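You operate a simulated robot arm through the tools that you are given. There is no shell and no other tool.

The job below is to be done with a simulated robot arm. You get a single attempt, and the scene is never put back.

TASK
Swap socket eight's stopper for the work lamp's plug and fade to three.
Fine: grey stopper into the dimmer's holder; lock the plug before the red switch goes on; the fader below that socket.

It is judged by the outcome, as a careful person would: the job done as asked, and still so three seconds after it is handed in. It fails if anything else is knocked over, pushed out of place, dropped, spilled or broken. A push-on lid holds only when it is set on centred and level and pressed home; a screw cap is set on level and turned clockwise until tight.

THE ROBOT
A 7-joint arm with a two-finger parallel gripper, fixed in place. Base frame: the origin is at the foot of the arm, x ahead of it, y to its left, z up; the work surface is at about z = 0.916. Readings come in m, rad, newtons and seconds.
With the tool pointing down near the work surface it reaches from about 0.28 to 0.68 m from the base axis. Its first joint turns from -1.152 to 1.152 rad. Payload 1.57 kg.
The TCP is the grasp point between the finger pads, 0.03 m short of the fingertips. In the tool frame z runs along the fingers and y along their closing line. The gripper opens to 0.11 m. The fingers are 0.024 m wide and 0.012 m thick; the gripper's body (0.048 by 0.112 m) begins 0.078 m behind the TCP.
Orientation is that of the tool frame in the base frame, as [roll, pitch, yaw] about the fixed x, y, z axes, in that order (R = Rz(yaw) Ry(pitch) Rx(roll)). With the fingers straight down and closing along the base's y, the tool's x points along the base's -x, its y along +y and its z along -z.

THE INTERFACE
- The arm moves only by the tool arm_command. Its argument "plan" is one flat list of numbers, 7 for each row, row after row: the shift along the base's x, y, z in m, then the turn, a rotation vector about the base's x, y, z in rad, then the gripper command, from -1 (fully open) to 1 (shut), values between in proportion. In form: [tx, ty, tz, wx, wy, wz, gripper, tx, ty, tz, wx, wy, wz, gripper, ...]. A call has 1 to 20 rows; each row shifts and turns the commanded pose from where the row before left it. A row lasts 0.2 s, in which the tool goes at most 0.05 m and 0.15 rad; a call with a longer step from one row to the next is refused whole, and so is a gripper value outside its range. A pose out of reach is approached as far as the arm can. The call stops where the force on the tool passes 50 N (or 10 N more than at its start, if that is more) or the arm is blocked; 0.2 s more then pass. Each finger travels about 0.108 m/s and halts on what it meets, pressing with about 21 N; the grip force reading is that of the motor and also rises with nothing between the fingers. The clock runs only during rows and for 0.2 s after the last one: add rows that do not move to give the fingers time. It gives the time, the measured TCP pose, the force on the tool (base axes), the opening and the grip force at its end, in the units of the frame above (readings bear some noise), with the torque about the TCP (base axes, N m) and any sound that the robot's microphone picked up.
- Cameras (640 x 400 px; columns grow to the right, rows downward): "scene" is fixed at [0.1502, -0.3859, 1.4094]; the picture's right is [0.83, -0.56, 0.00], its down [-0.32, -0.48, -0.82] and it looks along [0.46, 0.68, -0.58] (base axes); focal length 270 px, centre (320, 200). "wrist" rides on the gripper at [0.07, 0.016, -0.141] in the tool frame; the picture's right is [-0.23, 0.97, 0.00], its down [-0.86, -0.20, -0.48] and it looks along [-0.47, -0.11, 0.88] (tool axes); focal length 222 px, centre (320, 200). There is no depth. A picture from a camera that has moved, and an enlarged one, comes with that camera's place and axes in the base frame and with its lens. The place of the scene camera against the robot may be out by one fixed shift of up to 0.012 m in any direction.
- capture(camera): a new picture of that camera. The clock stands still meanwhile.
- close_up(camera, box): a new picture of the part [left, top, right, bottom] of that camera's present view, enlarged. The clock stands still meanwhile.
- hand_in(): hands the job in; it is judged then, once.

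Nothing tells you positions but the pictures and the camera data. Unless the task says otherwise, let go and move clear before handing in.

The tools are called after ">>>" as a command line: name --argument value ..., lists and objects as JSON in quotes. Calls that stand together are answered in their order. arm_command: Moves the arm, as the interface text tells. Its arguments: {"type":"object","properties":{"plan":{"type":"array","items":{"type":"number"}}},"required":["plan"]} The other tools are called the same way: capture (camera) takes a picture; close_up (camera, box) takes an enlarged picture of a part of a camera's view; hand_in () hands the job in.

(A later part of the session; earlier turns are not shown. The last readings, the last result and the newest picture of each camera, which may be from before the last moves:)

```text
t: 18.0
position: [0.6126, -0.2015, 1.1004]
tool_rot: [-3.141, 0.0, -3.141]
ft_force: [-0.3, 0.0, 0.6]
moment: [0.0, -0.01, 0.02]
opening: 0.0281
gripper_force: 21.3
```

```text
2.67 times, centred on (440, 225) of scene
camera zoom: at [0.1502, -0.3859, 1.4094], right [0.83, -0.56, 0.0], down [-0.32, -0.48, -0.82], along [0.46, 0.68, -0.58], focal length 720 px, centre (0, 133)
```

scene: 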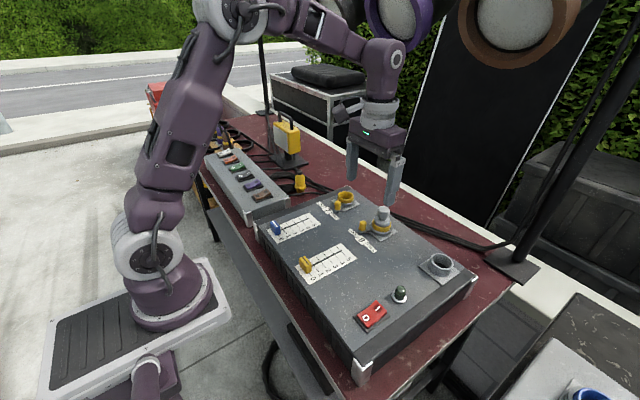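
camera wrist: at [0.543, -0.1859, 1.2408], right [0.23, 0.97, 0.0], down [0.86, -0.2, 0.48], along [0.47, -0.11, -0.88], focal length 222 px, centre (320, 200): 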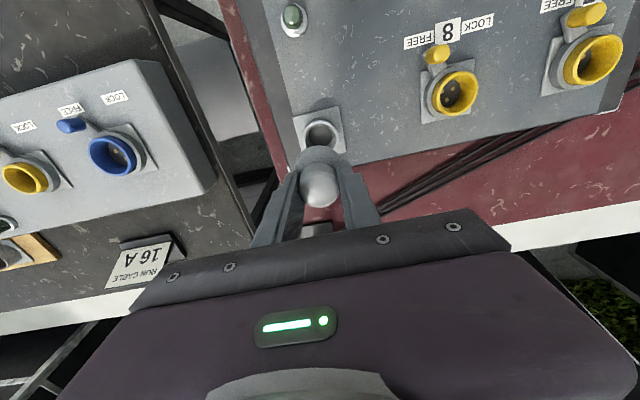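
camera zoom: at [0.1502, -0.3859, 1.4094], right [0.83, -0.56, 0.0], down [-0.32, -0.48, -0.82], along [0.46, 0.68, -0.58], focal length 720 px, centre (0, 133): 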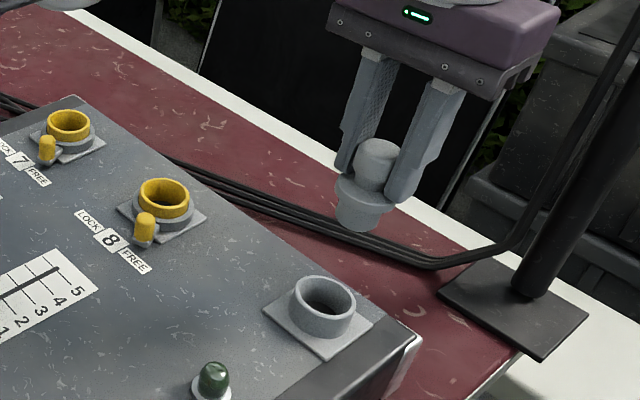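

The holder sits almost where socket 8 sat in the picture, with an offset of about (+0.0005, -0.0018). I'll correct that and go down until the stopper's bottom is just above the rim.

>>> arm_command --plan '[0.0005, -0.0018, -0.03, 0, 0, 0, 1, 0, 0, -0.03, 0, 0, 0, 1, 0, 0, -0.012, 0, 0, 0, 1, 0, 0, 0, 0, 0, 0, 1]'

>>> close_up --camera "wrist" --box '[250, 80, 410, 220]'

>>> close_up --camera "scene" --box '[390, 210, 490, 290]'

```text
t: 19.0
position: [0.6117, -0.206, 1.0298]
tool_rot: [-3.141, 0.001, 3.141]
ft_force: [0.2, -0.3, -0.4]
moment: [-0.01, 0.04, 0.03]
opening: 0.0281
gripper_force: 21.1
```

```text
2.86 times, centred on (330, 150) of wrist
camera zoom: at [0.5424, -0.1898, 1.1701], right [0.23, 0.97, 0.0], down [0.86, -0.2, 0.48], along [0.47, -0.11, -0.88], focal length 635 px, centre (291, 343)
```

zoom: 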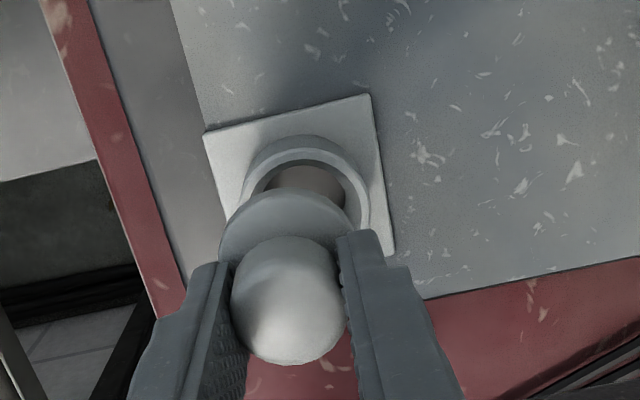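

```text
5.00 times, centred on (440, 250) of scene
camera zoom: at [0.1502, -0.3859, 1.4094], right [0.83, -0.56, 0.0], down [-0.32, -0.48, -0.82], along [0.46, 0.68, -0.58], focal length 1351 px, centre (-280, -50)
```

zoom: 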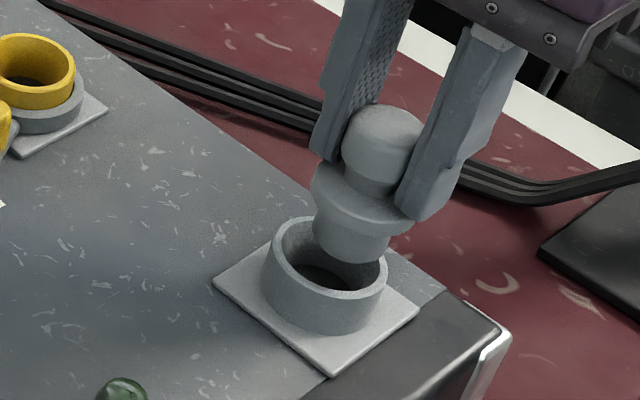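

The two views disagree a little on the stopper's alignment with the holder. I'll take sharper enlargements before going lower.

>>> close_up --camera "scene" --box '[415, 220, 479, 270]'

>>> close_up --camera "wrist" --box '[280, 100, 376, 175]'

>>> capture --camera "wrist"

```text
8.00 times, centred on (447, 245) of scene
camera zoom: at [0.1502, -0.3859, 1.4094], right [0.83, -0.56, 0.0], down [-0.32, -0.48, -0.82], along [0.46, 0.68, -0.58], focal length 2161 px, centre (-696, -160)
```

zoom: 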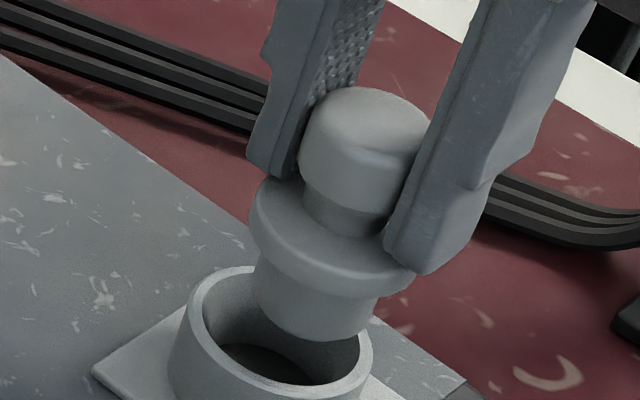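

```text
5.33 times, centred on (328, 138) of wrist
camera zoom: at [0.5424, -0.1898, 1.1701], right [0.23, 0.97, 0.0], down [0.86, -0.2, 0.48], along [0.47, -0.11, -0.88], focal length 1185 px, centre (277, 533)
```

zoom: 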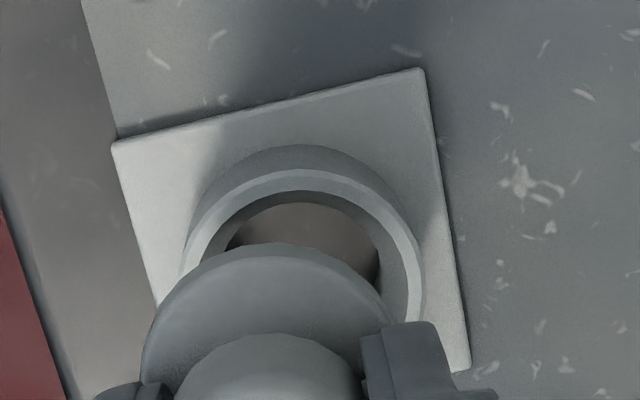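

```text
taken
camera wrist: at [0.5424, -0.1898, 1.1701], right [0.23, 0.97, 0.0], down [0.86, -0.2, 0.48], along [0.47, -0.11, -0.88], focal length 222 px, centre (320, 200)
```

wrist: 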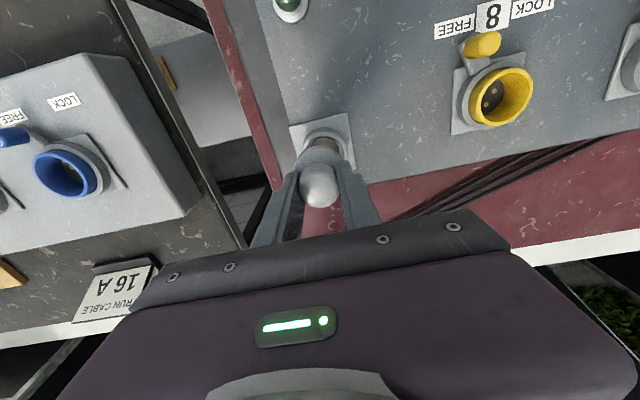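

By comparing with the picture from when the stopper was seated, I find the stopper now about 2 mm too far toward -y. I'll let the arm settle with a still row and read the pose again before correcting.

>>> arm_command --plan '[0, 0, 0, 0, 0, 0, 1, 0, 0, 0, 0, 0, 0, 1, 0, 0, 0, 0, 0, 0, 1]'

>>> close_up --camera "wrist" --box '[280, 100, 376, 175]'

>>> close_up --camera "scene" --box '[415, 220, 479, 270]'

```text
t: 19.8
position: [0.6113, -0.2044, 1.0305]
tool_rot: [3.141, -0.001, 3.141]
ft_force: [-0.1, 0.3, -0.9]
moment: [0.0, 0.01, 0.06]
opening: 0.0279
gripper_force: 20.8
```

```text
5.33 times, centred on (328, 138) of wrist
camera zoom: at [0.5425, -0.1897, 1.1703], right [0.23, 0.97, 0.0], down [0.86, -0.2, 0.48], along [0.47, -0.11, -0.88], focal length 1185 px, centre (277, 533)
```

zoom: 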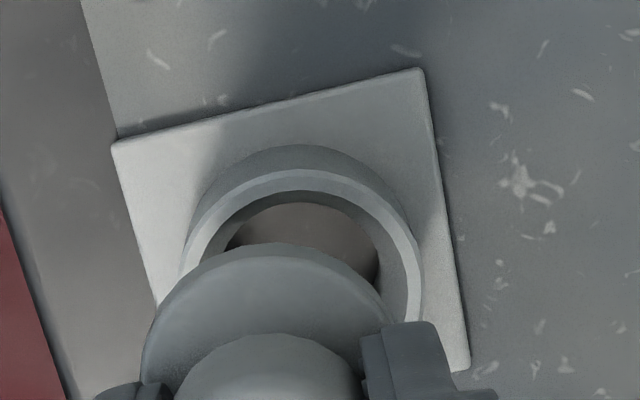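

```text
8.00 times, centred on (447, 245) of scene
camera zoom: at [0.1502, -0.3859, 1.4094], right [0.83, -0.56, 0.0], down [-0.32, -0.48, -0.82], along [0.46, 0.68, -0.58], focal length 2161 px, centre (-696, -160)
```

zoom: 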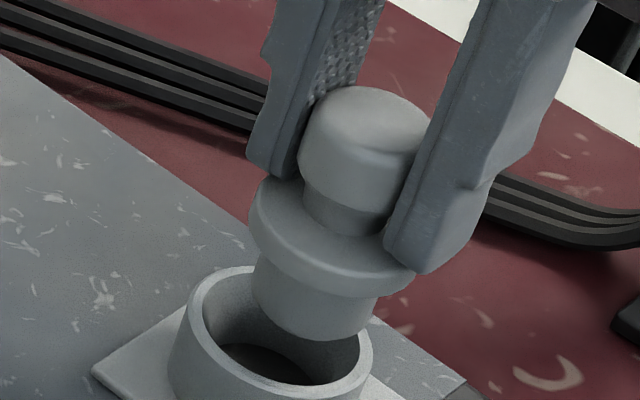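

The pose is steady. The combined views call for a shift of about +3 mm in y. I'll make it, go down a few millimetres and check again.

>>> arm_command --plan '[0, 0.003, 0, 0, 0, 0, 1, 0, 0, -0.006, 0, 0, 0, 1, 0, 0, 0, 0, 0, 0, 1]'

>>> close_up --camera "scene" --box '[405, 225, 469, 275]'

>>> close_up --camera "wrist" --box '[280, 100, 376, 175]'

```text
t: 20.6
position: [0.6121, -0.2023, 1.0221]
tool_rot: [-3.14, 0.0, -3.139]
ft_force: [-0.7, -0.3, -0.2]
moment: [0.04, 0.0, -0.01]
opening: 0.0278
gripper_force: 20.5
```

```text
8.00 times, centred on (437, 250) of scene
camera zoom: at [0.1502, -0.3859, 1.4094], right [0.83, -0.56, 0.0], down [-0.32, -0.48, -0.82], along [0.46, 0.68, -0.58], focal length 2161 px, centre (-616, -200)
```

zoom: 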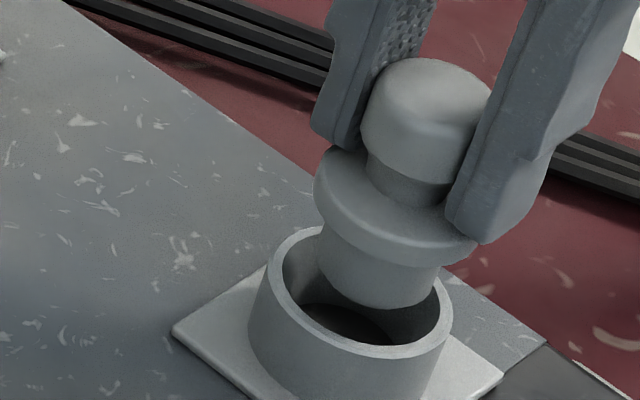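

```text
5.33 times, centred on (328, 138) of wrist
camera zoom: at [0.5431, -0.1863, 1.1635], right [0.23, 0.97, 0.0], down [0.86, -0.2, 0.48], along [0.47, -0.11, -0.88], focal length 1185 px, centre (277, 533)
```

zoom: 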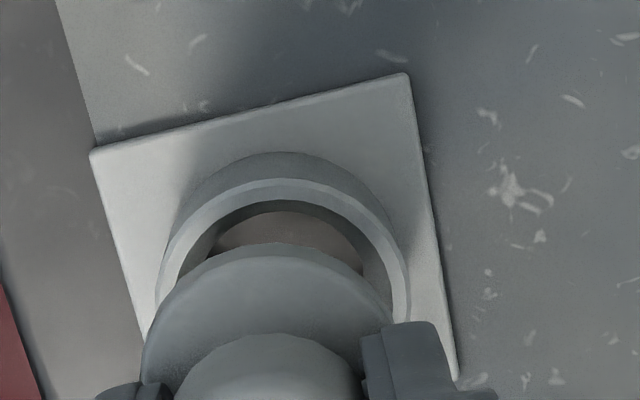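

Alignment looks good now: within about 1 mm by the wrist view, with a small +x residual in the scene view. I'll correct 1 mm and lower in small steps while watching the force.

>>> arm_command --plan '[-0.001, 0, -0.004, 0, 0, 0, 1, 0, 0, -0.004, 0, 0, 0, 1, 0, 0, 0, 0, 0, 0, 1]'

>>> close_up --camera "scene" --box '[405, 225, 469, 275]'

>>> close_up --camera "wrist" --box '[280, 100, 376, 175]'

```text
t: 21.4
position: [0.6108, -0.2012, 1.0136]
tool_rot: [-3.14, -0.002, -3.141]
ft_force: [0.6, 0.3, -1.3]
moment: [0.0, 0.03, -0.03]
opening: 0.0279
gripper_force: 21.7
```

```text
8.00 times, centred on (437, 250) of scene
camera zoom: at [0.1502, -0.3859, 1.4094], right [0.83, -0.56, 0.0], down [-0.32, -0.48, -0.82], along [0.46, 0.68, -0.58], focal length 2161 px, centre (-616, -200)
```

zoom: 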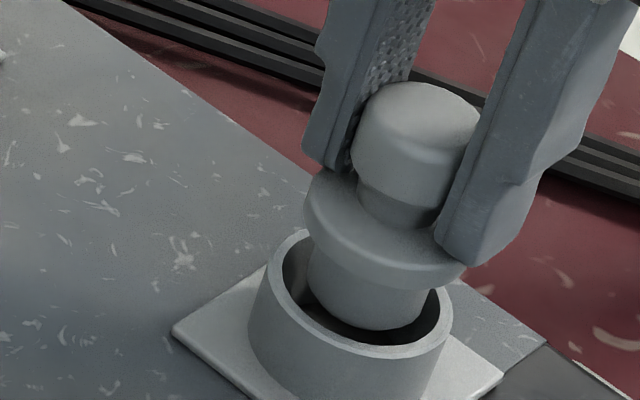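

```text
5.33 times, centred on (328, 138) of wrist
camera zoom: at [0.5425, -0.1862, 1.1554], right [0.23, 0.97, 0.0], down [0.86, -0.2, 0.48], along [0.47, -0.11, -0.88], focal length 1185 px, centre (277, 533)
```

zoom: 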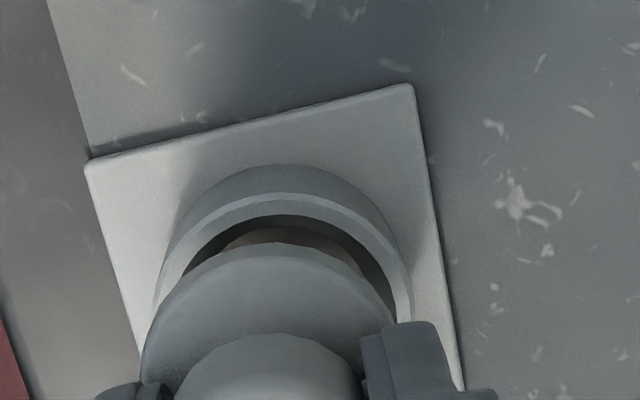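

The stopper's lower part is entering the holder and is well centred. I'll keep lowering to the seat.

>>> arm_command --plan '[0, 0, -0.004, 0, 0, 0, 1, 0, 0, -0.004, 0, 0, 0, 1, 0, 0, -0.004, 0, 0, 0, 1, 0, 0, -0.003, 0, 0, 0, 1, 0, 0, 0, 0, 0, 0, 1]'

>>> close_up --camera "scene" --box '[405, 225, 469, 275]'

```text
t: 22.6
position: [0.6114, -0.2006, 0.9995]
tool_rot: [-3.141, 0.0, 3.141]
ft_force: [1.8, 0.1, -0.8]
moment: [-0.01, -0.11, -0.03]
opening: 0.0279
gripper_force: 20.7
```

```text
8.00 times, centred on (437, 250) of scene
camera zoom: at [0.1502, -0.3859, 1.4093], right [0.83, -0.56, 0.0], down [-0.32, -0.48, -0.82], along [0.46, 0.68, -0.58], focal length 2161 px, centre (-616, -200)
```

zoom: 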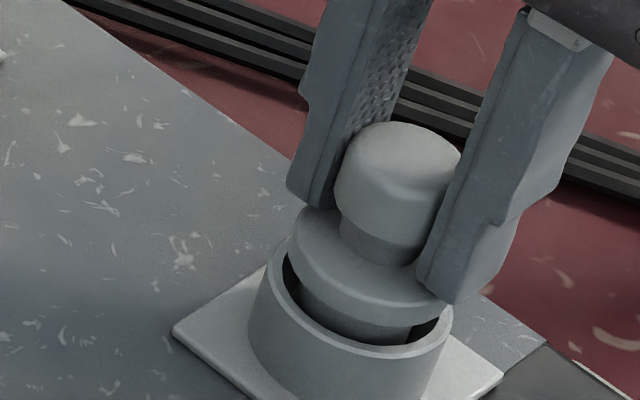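

It is going in with hardly any force. A few more small steps down until it seats.

>>> arm_command --plan '[0, 0, -0.003, 0, 0, 0, 1, 0, 0, -0.003, 0, 0, 0, 1, 0, 0, -0.002, 0, 0, 0, 1, 0, 0, 0, 0, 0, 0, 1]'

>>> close_up --camera "scene" --box '[405, 225, 469, 275]'

>>> close_up --camera "wrist" --box '[280, 100, 376, 175]'

```text
t: 23.6
position: [0.6109, -0.1999, 0.9924]
tool_rot: [3.141, 0.001, 3.141]
ft_force: [10.7, -1.3, 2.4]
moment: [0.0, -0.49, -0.01]
opening: 0.0279
gripper_force: 21.0
```

```text
8.00 times, centred on (437, 250) of scene
camera zoom: at [0.1504, -0.3859, 1.4093], right [0.83, -0.56, 0.0], down [-0.32, -0.48, -0.82], along [0.46, 0.68, -0.58], focal length 2161 px, centre (-616, -200)
```

zoom: 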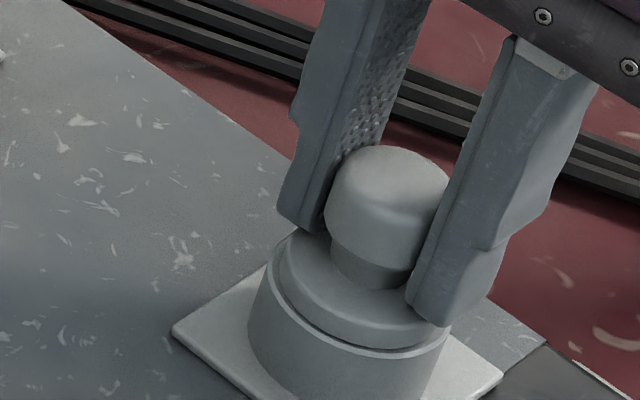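

```text
5.33 times, centred on (328, 138) of wrist
camera zoom: at [0.5419, -0.1853, 1.1317], right [0.23, 0.97, 0.0], down [0.85, -0.2, 0.48], along [0.47, -0.11, -0.88], focal length 1185 px, centre (277, 533)
```

zoom: 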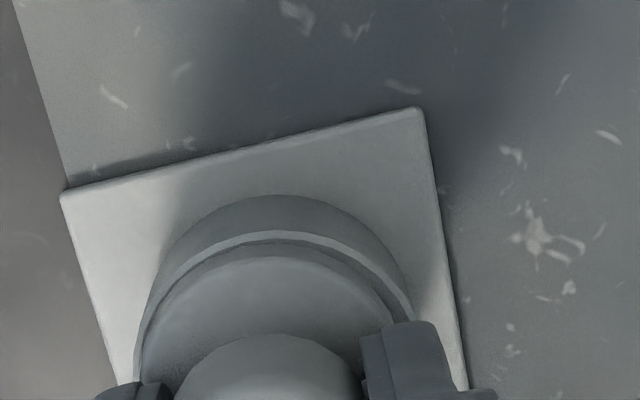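

The stopper is nearly seated, but 10 N in x shows that it presses on the -x wall. I'll relax it by +1.5 mm in x and continue down.

>>> arm_command --plan '[0.0015, 0, 0, 0, 0, 0, 1, 0, 0, -0.001, 0, 0, 0, 1, 0, 0, 0, 0, 0, 0, 1]'

>>> close_up --camera "scene" --box '[405, 225, 469, 275]'

```text
t: 24.4
position: [0.612, -0.2015, 0.9898]
tool_rot: [3.141, 0.0, 3.141]
ft_force: [-4.8, 6.5, 17.5]
moment: [0.25, 0.39, -0.07]
opening: 0.0281
gripper_force: 20.8
```

```text
8.00 times, centred on (437, 250) of scene
camera zoom: at [0.1497, -0.3856, 1.4095], right [0.83, -0.56, 0.0], down [-0.32, -0.48, -0.82], along [0.46, 0.68, -0.58], focal length 2161 px, centre (-616, -200)
```

zoom: 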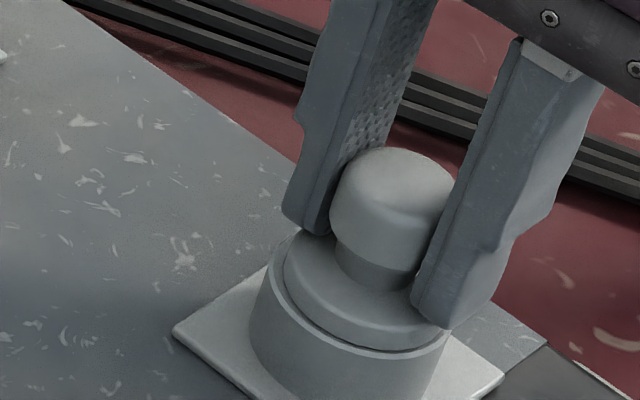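

Contact is now 17 N upward at z = 0.990, the same height as when it sat in socket 8, so it is seated. I'll let go, rise and inspect.

>>> arm_command --plan '[0, 0, 0, 0, 0, 0, -0.1, 0, 0, 0, 0, 0, 0, -0.1, 0, 0, 0.03, 0, 0, 0, -0.1, 0, 0, 0.04, 0, 0, 0, -0.1, 0, 0, 0.04, 0, 0, 0, -0.1, 0, 0, 0, 0, 0, 0, -0.1]'

>>> close_up --camera "scene" --box '[405, 225, 469, 275]'

>>> close_up --camera "wrist" --box '[250, 70, 410, 200]'

```text
t: 25.8
position: [0.6116, -0.2034, 1.1001]
tool_rot: [3.14, 0.0, 3.141]
ft_force: [-0.1, -0.6, 0.4]
moment: [-0.03, -0.02, 0.03]
opening: 0.0607
gripper_force: 0.0
```

```text
8.00 times, centred on (437, 250) of scene
camera zoom: at [0.1502, -0.3859, 1.4094], right [0.83, -0.56, 0.0], down [-0.32, -0.48, -0.82], along [0.46, 0.68, -0.58], focal length 2161 px, centre (-616, -200)
```

zoom: 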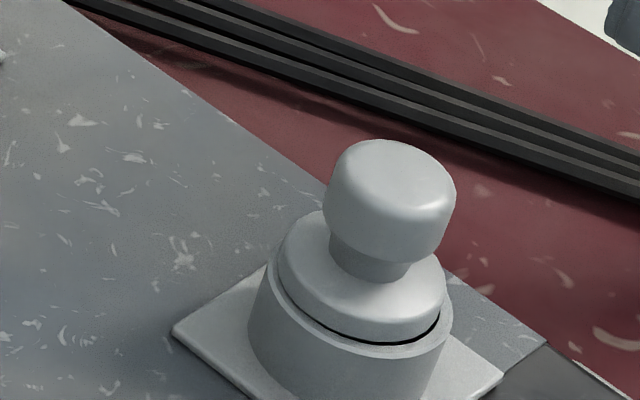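

```text
3.08 times, centred on (330, 135) of wrist
camera zoom: at [0.5423, -0.1875, 1.2396], right [0.23, 0.97, 0.0], down [0.86, -0.2, 0.48], along [0.47, -0.11, -0.88], focal length 684 px, centre (289, 400)
```

zoom: 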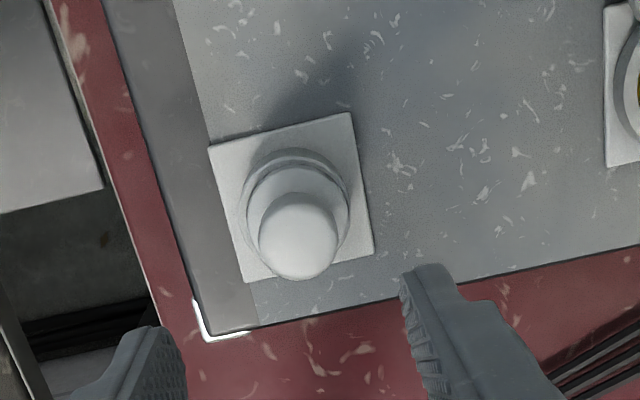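

The stopper is in the holder, but a thin dark gap shows under its flange. I'll press gently on the knob top with closed fingers to make sure it is home.

>>> arm_command --plan '[-0.002, 0.001, -0.02, 0, 0, 0, 1, 0, 0, -0.02, 0, 0, 0, 1, 0, 0, -0.02, 0, 0, 0, 1, 0, 0, -0.012, 0, 0, 0, 1, 0, 0, 0, 0, 0, 0, 1]'

>>> arm_command --plan '[0, 0, -0.003, 0, 0, 0, 1, 0, 0, -0.003, 0, 0, 0, 1, 0, 0, 0, 0, 0, 0, 1]'

>>> close_up --camera "scene" --box '[405, 225, 469, 275]'

```text
t: 27.0
position: [0.6089, -0.2009, 1.0257]
tool_rot: [3.141, -0.001, -3.141]
ft_force: [0.0, 0.5, 0.2]
moment: [-0.01, -0.03, -0.01]
opening: 0.0
gripper_force: 20.8
```

```text
t: 27.8
position: [0.6095, -0.2018, 1.024]
tool_rot: [-3.137, 0.005, 3.14]
ft_force: [-4.6, 2.1, 47.6]
moment: [0.11, 0.39, -0.02]
opening: 0.0
gripper_force: 21.6
```

```text
8.00 times, centred on (437, 250) of scene
camera zoom: at [0.1491, -0.3855, 1.4096], right [0.83, -0.56, 0.0], down [-0.32, -0.48, -0.82], along [0.46, 0.68, -0.58], focal length 2161 px, centre (-616, -200)
```

zoom: 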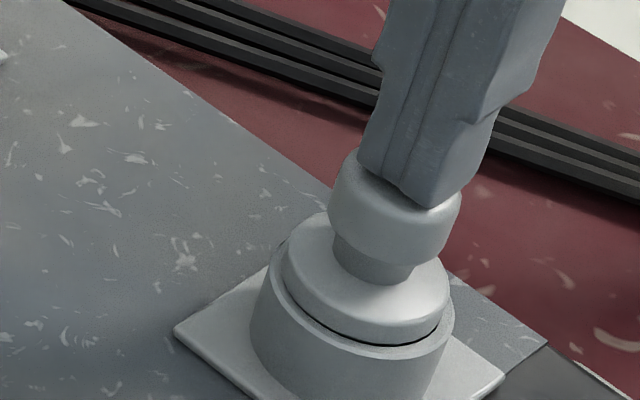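

The stopper bottoms out firmly, so it is home; the gap is just its shape. I'll rise and go to a viewing place near the work lamp's plug.

>>> arm_command --plan '[0, 0, 0.02, 0, 0, 0, 1, 0, 0, 0.045, 0, 0, 0, 1, 0, 0, 0.045, 0, 0, 0, 1, -0.01, 0.045, 0.01, 0, 0, 0, 1, -0.01, 0.045, 0.01, 0, 0, 0, 0.5, -0.01, 0.045, 0.01, 0, 0, 0, 0, -0.01, 0.045, 0, 0, 0, 0, -0.1, -0.01, 0.045, 0, 0, 0, 0, -0.1, -0.01, 0.045, 0, 0, 0, 0, -0.1, -0.01, 0.045, 0, 0, 0, 0, -0.1, -0.01, 0.045, 0, 0, 0, 0, -0.1, -0.01, 0.045, 0, 0, 0, 0, -0.1, 0, 0.045, 0, 0, 0, 0, -0.1, 0, 0.03, 0, 0, 0, 0, -0.1, 0, 0, 0, 0, 0, 0, -0.1]'

>>> capture --camera "wrist"

>>> capture --camera "scene"

```text
t: 31.0
position: [0.5113, 0.2817, 1.1625]
tool_rot: [-3.141, 0.001, 3.141]
ft_force: [0.7, -0.1, 0.1]
moment: [-0.01, 0.0, 0.02]
opening: 0.0606
gripper_force: 0.0
out of reach, approached as far as the arm can: row 3
```

```text
taken
camera wrist: at [0.4423, 0.2965, 1.3033], right [0.23, 0.97, 0.0], down [0.85, -0.2, 0.48], along [0.47, -0.11, -0.88], focal length 222 px, centre (320, 200)
```

wrist: 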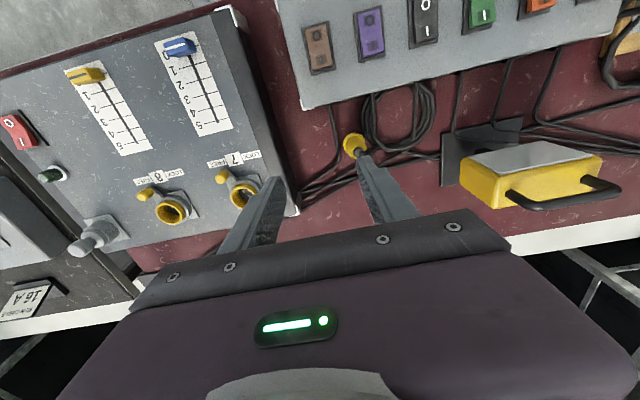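

```text
taken
```

scene: 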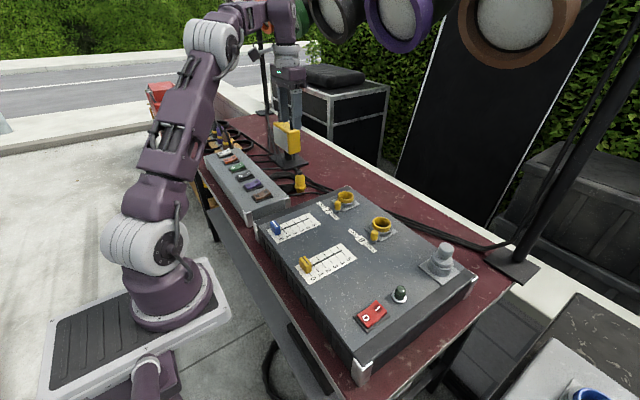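

The stopper stands in the holder and the plug is seen from above. An enlarged view will help me measure it and see its cable.

>>> close_up --camera "wrist" --box '[300, 80, 428, 190]'

>>> close_up --camera "scene" --box '[260, 150, 340, 210]'

>>> close_up --camera "wrist" --box '[340, 60, 640, 230]'

```text
3.64 times, centred on (364, 135) of wrist
camera zoom: at [0.4423, 0.2965, 1.3033], right [0.23, 0.97, 0.0], down [0.85, -0.2, 0.48], along [0.47, -0.11, -0.88], focal length 808 px, centre (160, 436)
```

zoom: 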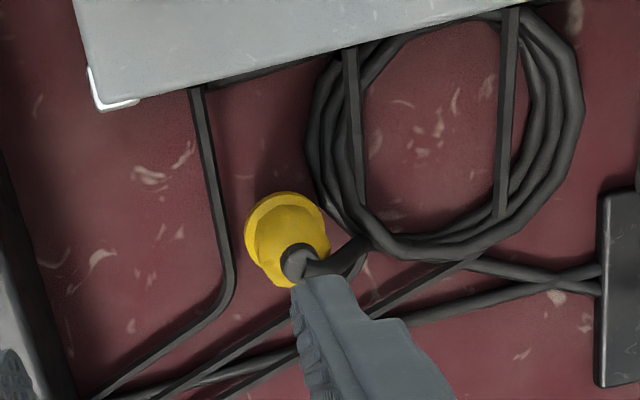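

```text
6.67 times, centred on (300, 180) of scene
camera zoom: at [0.1502, -0.3859, 1.4094], right [0.83, -0.56, 0.0], down [-0.32, -0.48, -0.82], along [0.46, 0.68, -0.58], focal length 1801 px, centre (453, 333)
```

zoom: 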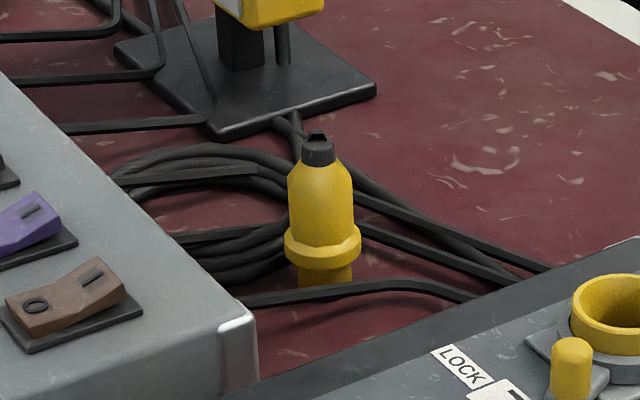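

```text
2.13 times, centred on (490, 145) of wrist
camera zoom: at [0.4423, 0.2965, 1.3033], right [0.23, 0.97, 0.0], down [0.85, -0.2, 0.48], along [0.47, -0.11, -0.88], focal length 474 px, centre (-43, 317)
```

zoom: 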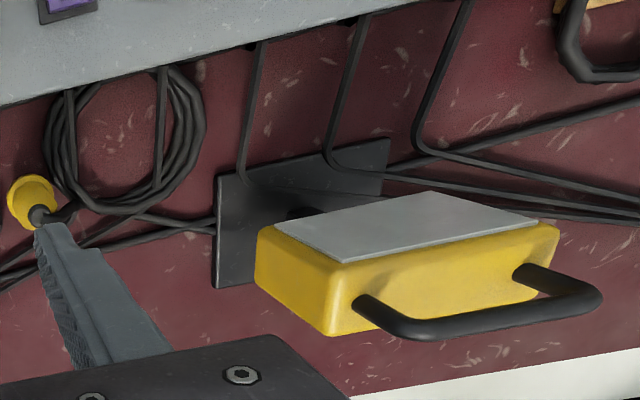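

The plug stands upright at about (0.5615, 0.3335), with its cap near z = 0.94 and its cable leaving toward +y. I'll turn the gripper 90° so that the fingers close along x, clear of the cable, while moving above it.

>>> arm_command --plan '[0.0045, 0.0048, -0.002, 0, 0, 0.1428, -0.1, 0.0045, 0.0048, -0.002, 0, 0, 0.1428, -0.1, 0.0045, 0.0048, -0.002, 0, 0, 0.1428, -0.1, 0.0045, 0.0048, -0.002, 0, 0, 0.1428, -0.1, 0.0045, 0.0048, -0.002, 0, 0, 0.1428, -0.1, 0.0045, 0.0048, -0.002, 0, 0, 0.1428, -0.1, 0.0045, 0.0048, -0.002, 0, 0, 0.1428, -0.1, 0.0045, 0.0048, -0.002, 0, 0, 0.1428, -0.1, 0.0045, 0.0048, -0.002, 0, 0, 0.1428, -0.1, 0.0045, 0.0048, -0.002, 0, 0, 0.1428, -0.1, 0.0045, 0.0048, -0.002, 0, 0, 0.1428, -0.1, 0, 0, 0, 0, 0, 0, -0.1]'

>>> capture --camera "wrist"

>>> capture --camera "scene"

```text
t: 33.6
position: [0.5339, 0.3165, 1.1461]
tool_rot: [3.141, 0.002, -1.57]
ft_force: [0.0, 0.3, 0.0]
moment: [-0.03, 0.01, 0.02]
opening: 0.0607
gripper_force: 0.0
out of reach, approached as far as the arm can: row 7, 8, 9, 10, 11
```

```text
taken
camera wrist: at [0.5189, 0.246, 1.2866], right [-0.97, 0.23, 0.0], down [0.2, 0.86, 0.48], along [0.11, 0.47, -0.88], focal length 222 px, centre (320, 200)
```

wrist: 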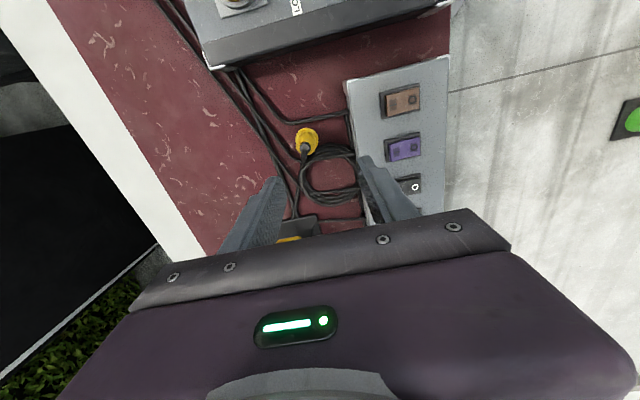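

```text
taken
```

scene: 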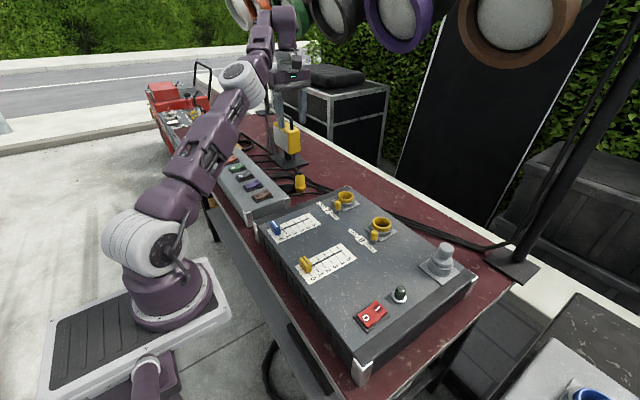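

At this height the reach ends at about 0.63 m, so I'll go lower first. An enlarged view from this new angle will help locate the plug.

>>> close_up --camera "wrist" --box '[250, 90, 378, 210]'

>>> arm_command --plan '[0, 0, -0.04, 0, 0, 0, -0.1, 0, 0, -0.03, 0, 0, 0, -0.1, 0, 0, 0, 0, 0, 0, -0.1]'

>>> close_up --camera "wrist" --box '[250, 90, 378, 210]'

>>> capture --camera "scene"

```text
3.33 times, centred on (314, 150) of wrist
camera zoom: at [0.5189, 0.246, 1.2866], right [-0.97, 0.23, 0.0], down [0.2, 0.86, 0.48], along [0.11, 0.47, -0.88], focal length 740 px, centre (340, 367)
```

zoom: 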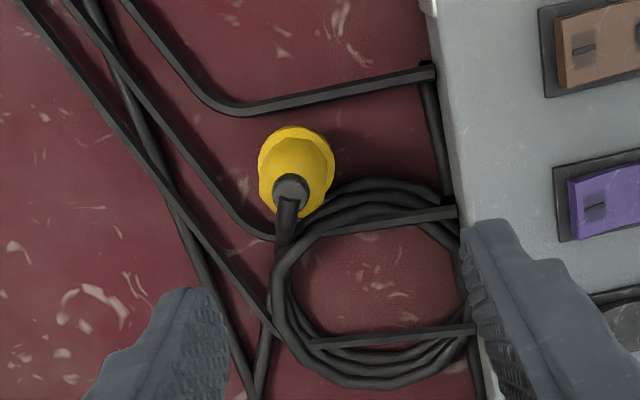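

```text
t: 34.4
position: [0.5348, 0.3179, 1.075]
tool_rot: [3.141, 0.001, -1.573]
ft_force: [-0.5, -0.6, -0.3]
moment: [-0.02, 0.01, 0.02]
opening: 0.0605
gripper_force: 0.1
```

```text
3.33 times, centred on (314, 150) of wrist
camera zoom: at [0.52, 0.2468, 1.2146], right [-0.97, 0.23, 0.0], down [0.2, 0.85, 0.48], along [0.11, 0.47, -0.88], focal length 740 px, centre (340, 367)
```

zoom: 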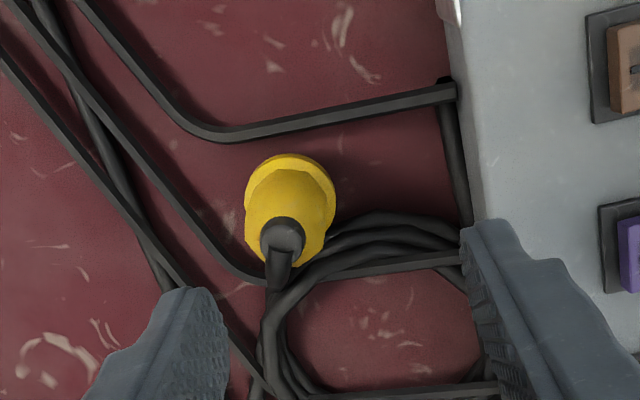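

```text
taken
```

scene: 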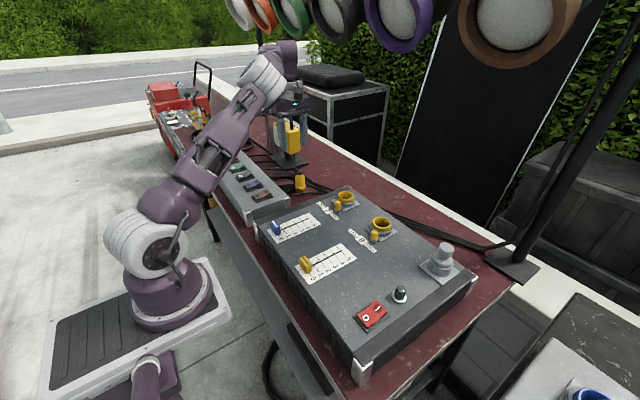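

The plug's axis comes out at about (0.561, 0.3305), with its cap near z = 0.95. I'll move over it at a safe height and look again.

>>> arm_command --plan '[0.0125, 0.0065, -0.01, 0, 0, 0, -0.1, 0.0125, 0.0065, -0.01, 0, 0, 0, -0.1, 0, 0, 0, 0, 0, 0, -0.1]'

>>> close_up --camera "wrist" --box '[250, 90, 378, 210]'

>>> close_up --camera "scene" --box '[250, 120, 350, 210]'

>>> capture --camera "wrist"

```text
t: 35.2
position: [0.56, 0.3306, 1.0567]
tool_rot: [3.141, 0.0, -1.57]
ft_force: [-0.6, 0.2, -0.4]
moment: [0.0, 0.04, 0.01]
opening: 0.0606
gripper_force: 0.0
```

```text
3.33 times, centred on (314, 150) of wrist
camera zoom: at [0.5442, 0.2595, 1.1971], right [-0.97, 0.23, 0.0], down [0.2, 0.86, 0.48], along [0.11, 0.47, -0.88], focal length 740 px, centre (340, 367)
```

zoom: 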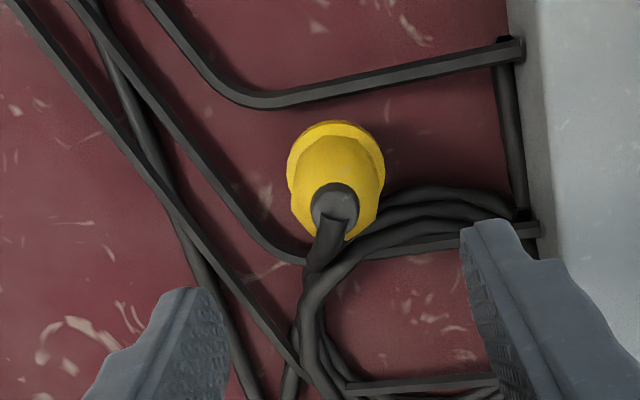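

```text
4.44 times, centred on (300, 165) of scene
camera zoom: at [0.1502, -0.3859, 1.4094], right [0.83, -0.56, 0.0], down [-0.32, -0.48, -0.82], along [0.46, 0.68, -0.58], focal length 1201 px, centre (409, 356)
```

zoom: 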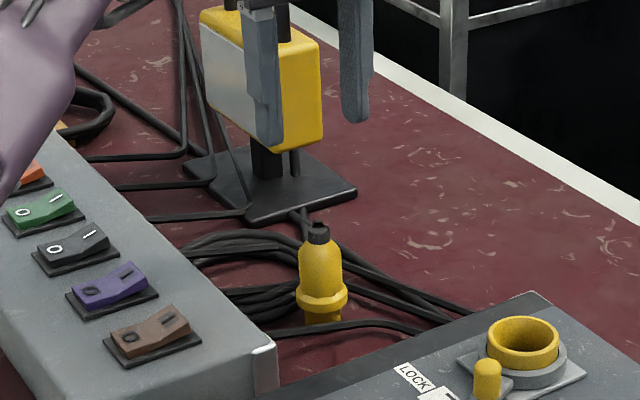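

```text
taken
camera wrist: at [0.5442, 0.2595, 1.1971], right [-0.97, 0.23, 0.0], down [0.2, 0.86, 0.48], along [0.11, 0.47, -0.88], focal length 222 px, centre (320, 200)
```

wrist: 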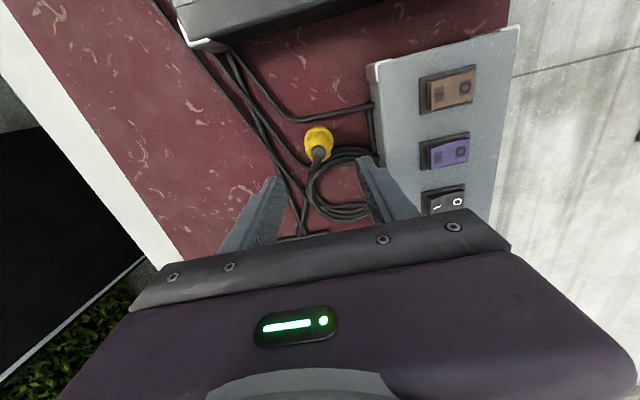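

The cable leaves toward +y between the finger planes, and the coil strands stay clear of the fingers. I'll narrow the opening a little, shift +2 mm in x and go down to the plug's body (TCP z ≈ 0.93).

>>> arm_command --plan '[0.002, 0, -0.03, 0, 0, 0, 0.05, 0, 0, -0.03, 0, 0, 0, 0.05, 0, 0, -0.025, 0, 0, 0, 0.05, 0, 0, 0, 0, 0, 0, 0.05]'

>>> close_up --camera "wrist" --box '[250, 90, 400, 220]'

>>> close_up --camera "scene" --box '[250, 130, 350, 210]'

```text
t: 36.2
position: [0.5614, 0.3302, 0.9706]
tool_rot: [-3.141, 0.0, -1.573]
ft_force: [0.5, -0.9, 0.0]
moment: [0.01, 0.0, 0.01]
opening: 0.0525
gripper_force: 0.0
```

```text
3.08 times, centred on (325, 155) of wrist
camera zoom: at [0.5463, 0.2595, 1.1115], right [-0.97, 0.23, 0.0], down [0.2, 0.86, 0.48], along [0.11, 0.47, -0.88], focal length 684 px, centre (305, 338)
```

zoom: 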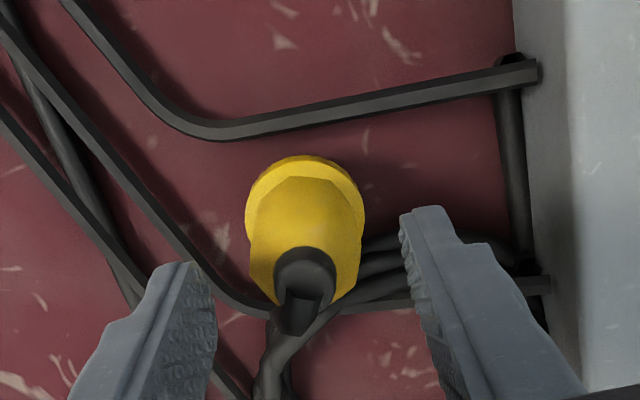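

```text
5.00 times, centred on (300, 170) of scene
camera zoom: at [0.1502, -0.3859, 1.4094], right [0.83, -0.56, 0.0], down [-0.32, -0.48, -0.82], along [0.46, 0.68, -0.58], focal length 1351 px, centre (420, 350)
```

zoom: 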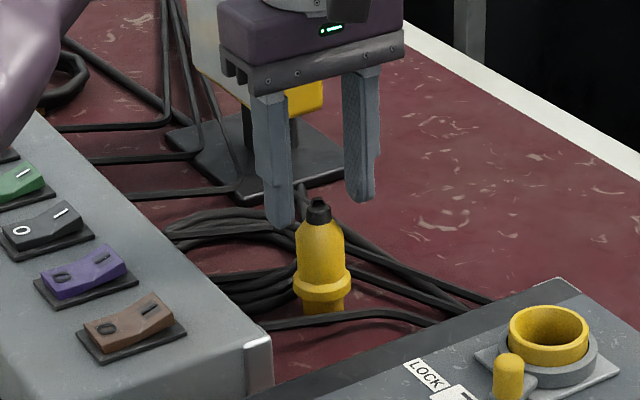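

The gripper is well centred on the plug. I'll continue down to the body.

>>> arm_command --plan '[0, 0, -0.02, 0, 0, 0, 0.05, 0, 0, -0.015, 0, 0, 0, 0.05, 0, 0, -0.006, 0, 0, 0, 0.05, 0, 0, 0, 0, 0, 0, 0.05]'

>>> close_up --camera "wrist" --box '[250, 90, 400, 220]'

>>> close_up --camera "scene" --box '[265, 150, 345, 210]'

```text
t: 37.2
position: [0.5621, 0.3278, 0.9302]
tool_rot: [3.141, 0.0, -1.57]
ft_force: [-0.6, -0.4, -0.5]
moment: [-0.02, 0.0, -0.01]
opening: 0.0523
gripper_force: 0.1
```

```text
3.08 times, centred on (325, 155) of wrist
camera zoom: at [0.5459, 0.2575, 1.0708], right [-0.97, 0.23, 0.0], down [0.2, 0.86, 0.48], along [0.11, 0.47, -0.88], focal length 684 px, centre (305, 338)
```

zoom: 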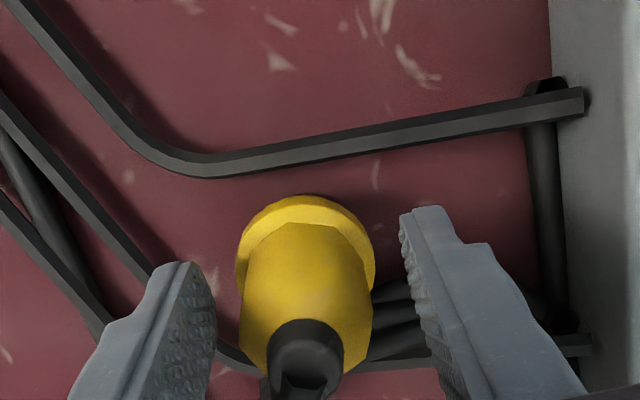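

```text
6.67 times, centred on (305, 180) of scene
camera zoom: at [0.1502, -0.3859, 1.4094], right [0.83, -0.56, 0.0], down [-0.32, -0.48, -0.82], along [0.46, 0.68, -0.58], focal length 1801 px, centre (420, 333)
```

zoom: 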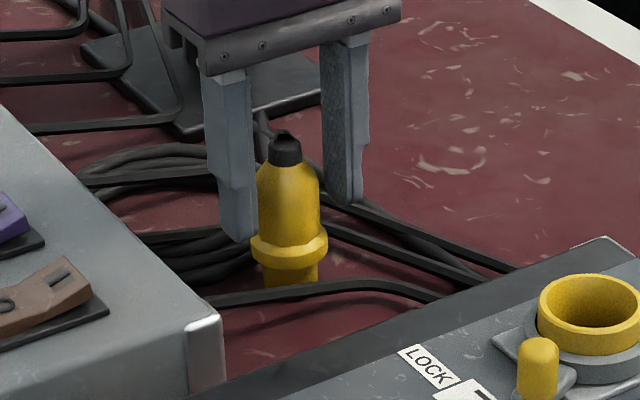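

The fingers are around the body, just above the collar. I'll adjust 2 mm in y and close.

>>> arm_command --plan '[0, 0.002, 0, 0, 0, 0, 0.05, 0, 0, 0, 0, 0, 0, 0.2, 0, 0, 0, 0, 0, 0, 0.4, 0, 0, 0, 0, 0, 0, 1, 0, 0, 0, 0, 0, 0, 1]'

>>> close_up --camera "wrist" --box '[250, 90, 400, 220]'

>>> close_up --camera "scene" --box '[265, 150, 345, 210]'

```text
t: 38.4
position: [0.5619, 0.3303, 0.9307]
tool_rot: [-3.141, 0.0, -1.569]
ft_force: [0.1, 0.0, 0.8]
moment: [0.01, 0.06, 0.0]
opening: 0.033
gripper_force: 20.4
```

```text
3.08 times, centred on (325, 155) of wrist
camera zoom: at [0.546, 0.2595, 1.0713], right [-0.97, 0.23, 0.0], down [0.2, 0.85, 0.48], along [0.11, 0.47, -0.88], focal length 684 px, centre (305, 338)
```

zoom: 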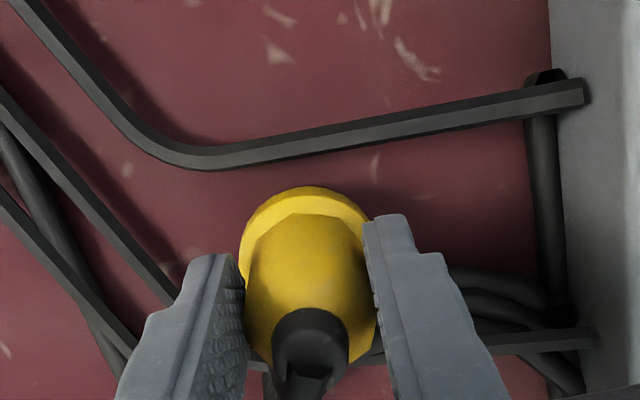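

```text
6.67 times, centred on (305, 180) of scene
camera zoom: at [0.1502, -0.3859, 1.4094], right [0.83, -0.56, 0.0], down [-0.32, -0.48, -0.82], along [0.46, 0.68, -0.58], focal length 1801 px, centre (420, 333)
```

zoom: 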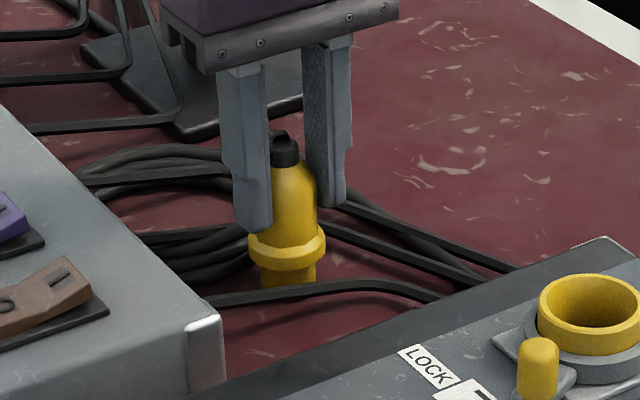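

The plug is gripped (opening 0.033). I'll lift it 3 cm and check the cable and lamp.

>>> arm_command --plan '[0, 0, 0.01, 0, 0, 0, 1, 0, 0, 0.01, 0, 0, 0, 1, 0, 0, 0.01, 0, 0, 0, 1, 0, 0, 0, 0, 0, 0, 1]'

>>> close_up --camera "scene" --box '[250, 100, 350, 210]'

>>> close_up --camera "wrist" --box '[250, 90, 400, 220]'

```text
t: 39.4
position: [0.5614, 0.3309, 0.9602]
tool_rot: [3.142, -0.001, -1.571]
ft_force: [-1.0, 0.6, -1.4]
moment: [0.03, -0.02, -0.01]
opening: 0.0328
gripper_force: 20.6
```

```text
3.64 times, centred on (300, 155) of scene
camera zoom: at [0.1502, -0.3859, 1.4094], right [0.83, -0.56, 0.0], down [-0.32, -0.48, -0.82], along [0.46, 0.68, -0.58], focal length 982 px, centre (393, 364)
```

zoom: 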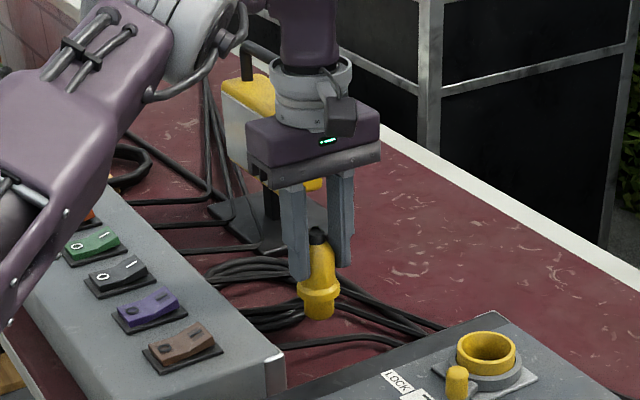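

```text
3.08 times, centred on (325, 155) of wrist
camera zoom: at [0.5457, 0.26, 1.1018], right [-0.97, 0.23, 0.0], down [0.2, 0.86, 0.48], along [0.11, 0.47, -0.88], focal length 684 px, centre (305, 338)
```

zoom: 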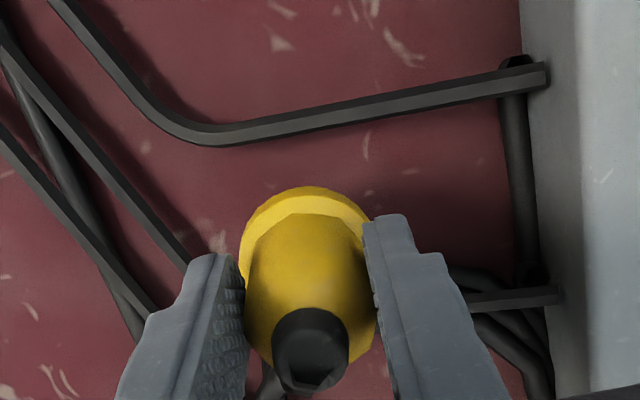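

The plug came up cleanly. I'll raise it to about z = 1.06 and carry it halfway toward socket 8, checking the cable and lamp on the way.

>>> arm_command --plan '[0, 0, 0.03, 0, 0, 0, 1, 0, 0, 0.04, 0, 0, 0, 1, 0, 0, 0.03, 0, 0, 0, 1, 0.004, -0.04, 0, 0, 0, 0, 1, 0.004, -0.04, 0, 0, 0, 0, 1, 0.004, -0.04, 0, 0, 0, 0, 1, 0.004, -0.04, 0, 0, 0, 0, 1, 0, 0, 0, 0, 0, 0, 1]'

>>> capture --camera "scene"

>>> capture --camera "wrist"

```text
t: 41.2
position: [0.5803, 0.1715, 1.0598]
tool_rot: [-3.141, 0.0, -1.569]
ft_force: [-0.3, 0.5, -1.8]
moment: [-0.04, 0.02, -0.01]
opening: 0.0328
gripper_force: 21.0
```

```text
taken
```

scene: 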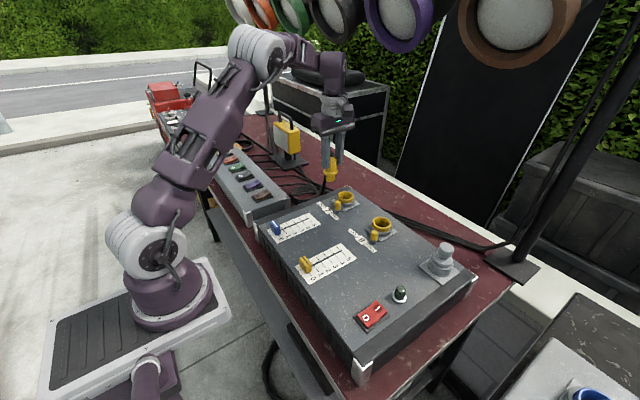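

```text
taken
camera wrist: at [0.5638, 0.1004, 1.2006], right [-0.97, 0.23, 0.0], down [0.2, 0.85, 0.48], along [0.11, 0.47, -0.88], focal length 222 px, centre (320, 200)
```

wrist: 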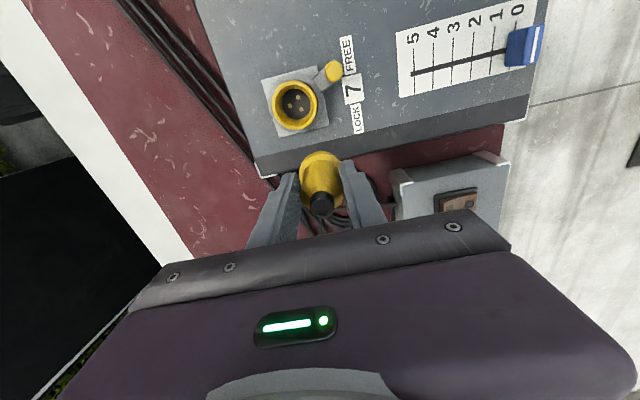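

The lamp is undisturbed and there is no cable pull. I'll carry on to above socket 8.

>>> arm_command --plan '[0.0033, -0.04, 0, 0, 0, 0, 1, 0.0033, -0.04, 0, 0, 0, 0, 1, 0.0033, -0.04, 0, 0, 0, 0, 1, 0.0033, -0.04, 0, 0, 0, 0, 1, 0.0033, -0.04, 0, 0, 0, 0, 1, 0, 0, 0, 0, 0, 0, 1]'

>>> capture --camera "scene"

>>> close_up --camera "wrist" --box '[250, 60, 400, 220]'

>>> close_up --camera "scene" --box '[340, 160, 430, 250]'

```text
t: 42.6
position: [0.597, -0.0259, 1.0599]
tool_rot: [3.141, 0.0, -1.57]
ft_force: [-0.2, 0.3, -0.9]
moment: [-0.03, 0.02, 0.03]
opening: 0.0329
gripper_force: 21.6
```

```text
taken
```

scene: 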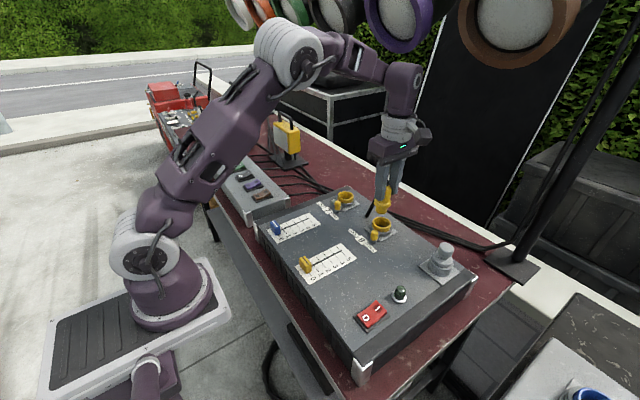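

```text
2.50 times, centred on (325, 140) of wrist
camera zoom: at [0.5811, -0.0972, 1.1997], right [-0.97, 0.23, 0.0], down [0.2, 0.85, 0.48], along [0.11, 0.47, -0.88], focal length 555 px, centre (308, 350)
```

zoom: 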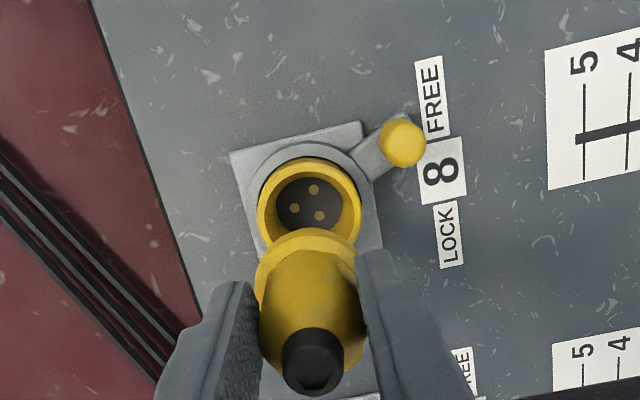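

```text
4.44 times, centred on (385, 205) of scene
camera zoom: at [0.1502, -0.3859, 1.4093], right [0.83, -0.56, 0.0], down [-0.32, -0.48, -0.82], along [0.46, 0.68, -0.58], focal length 1201 px, centre (31, 178)
```

zoom: 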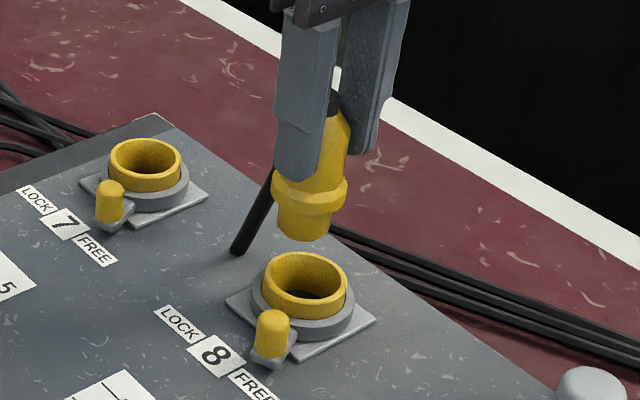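

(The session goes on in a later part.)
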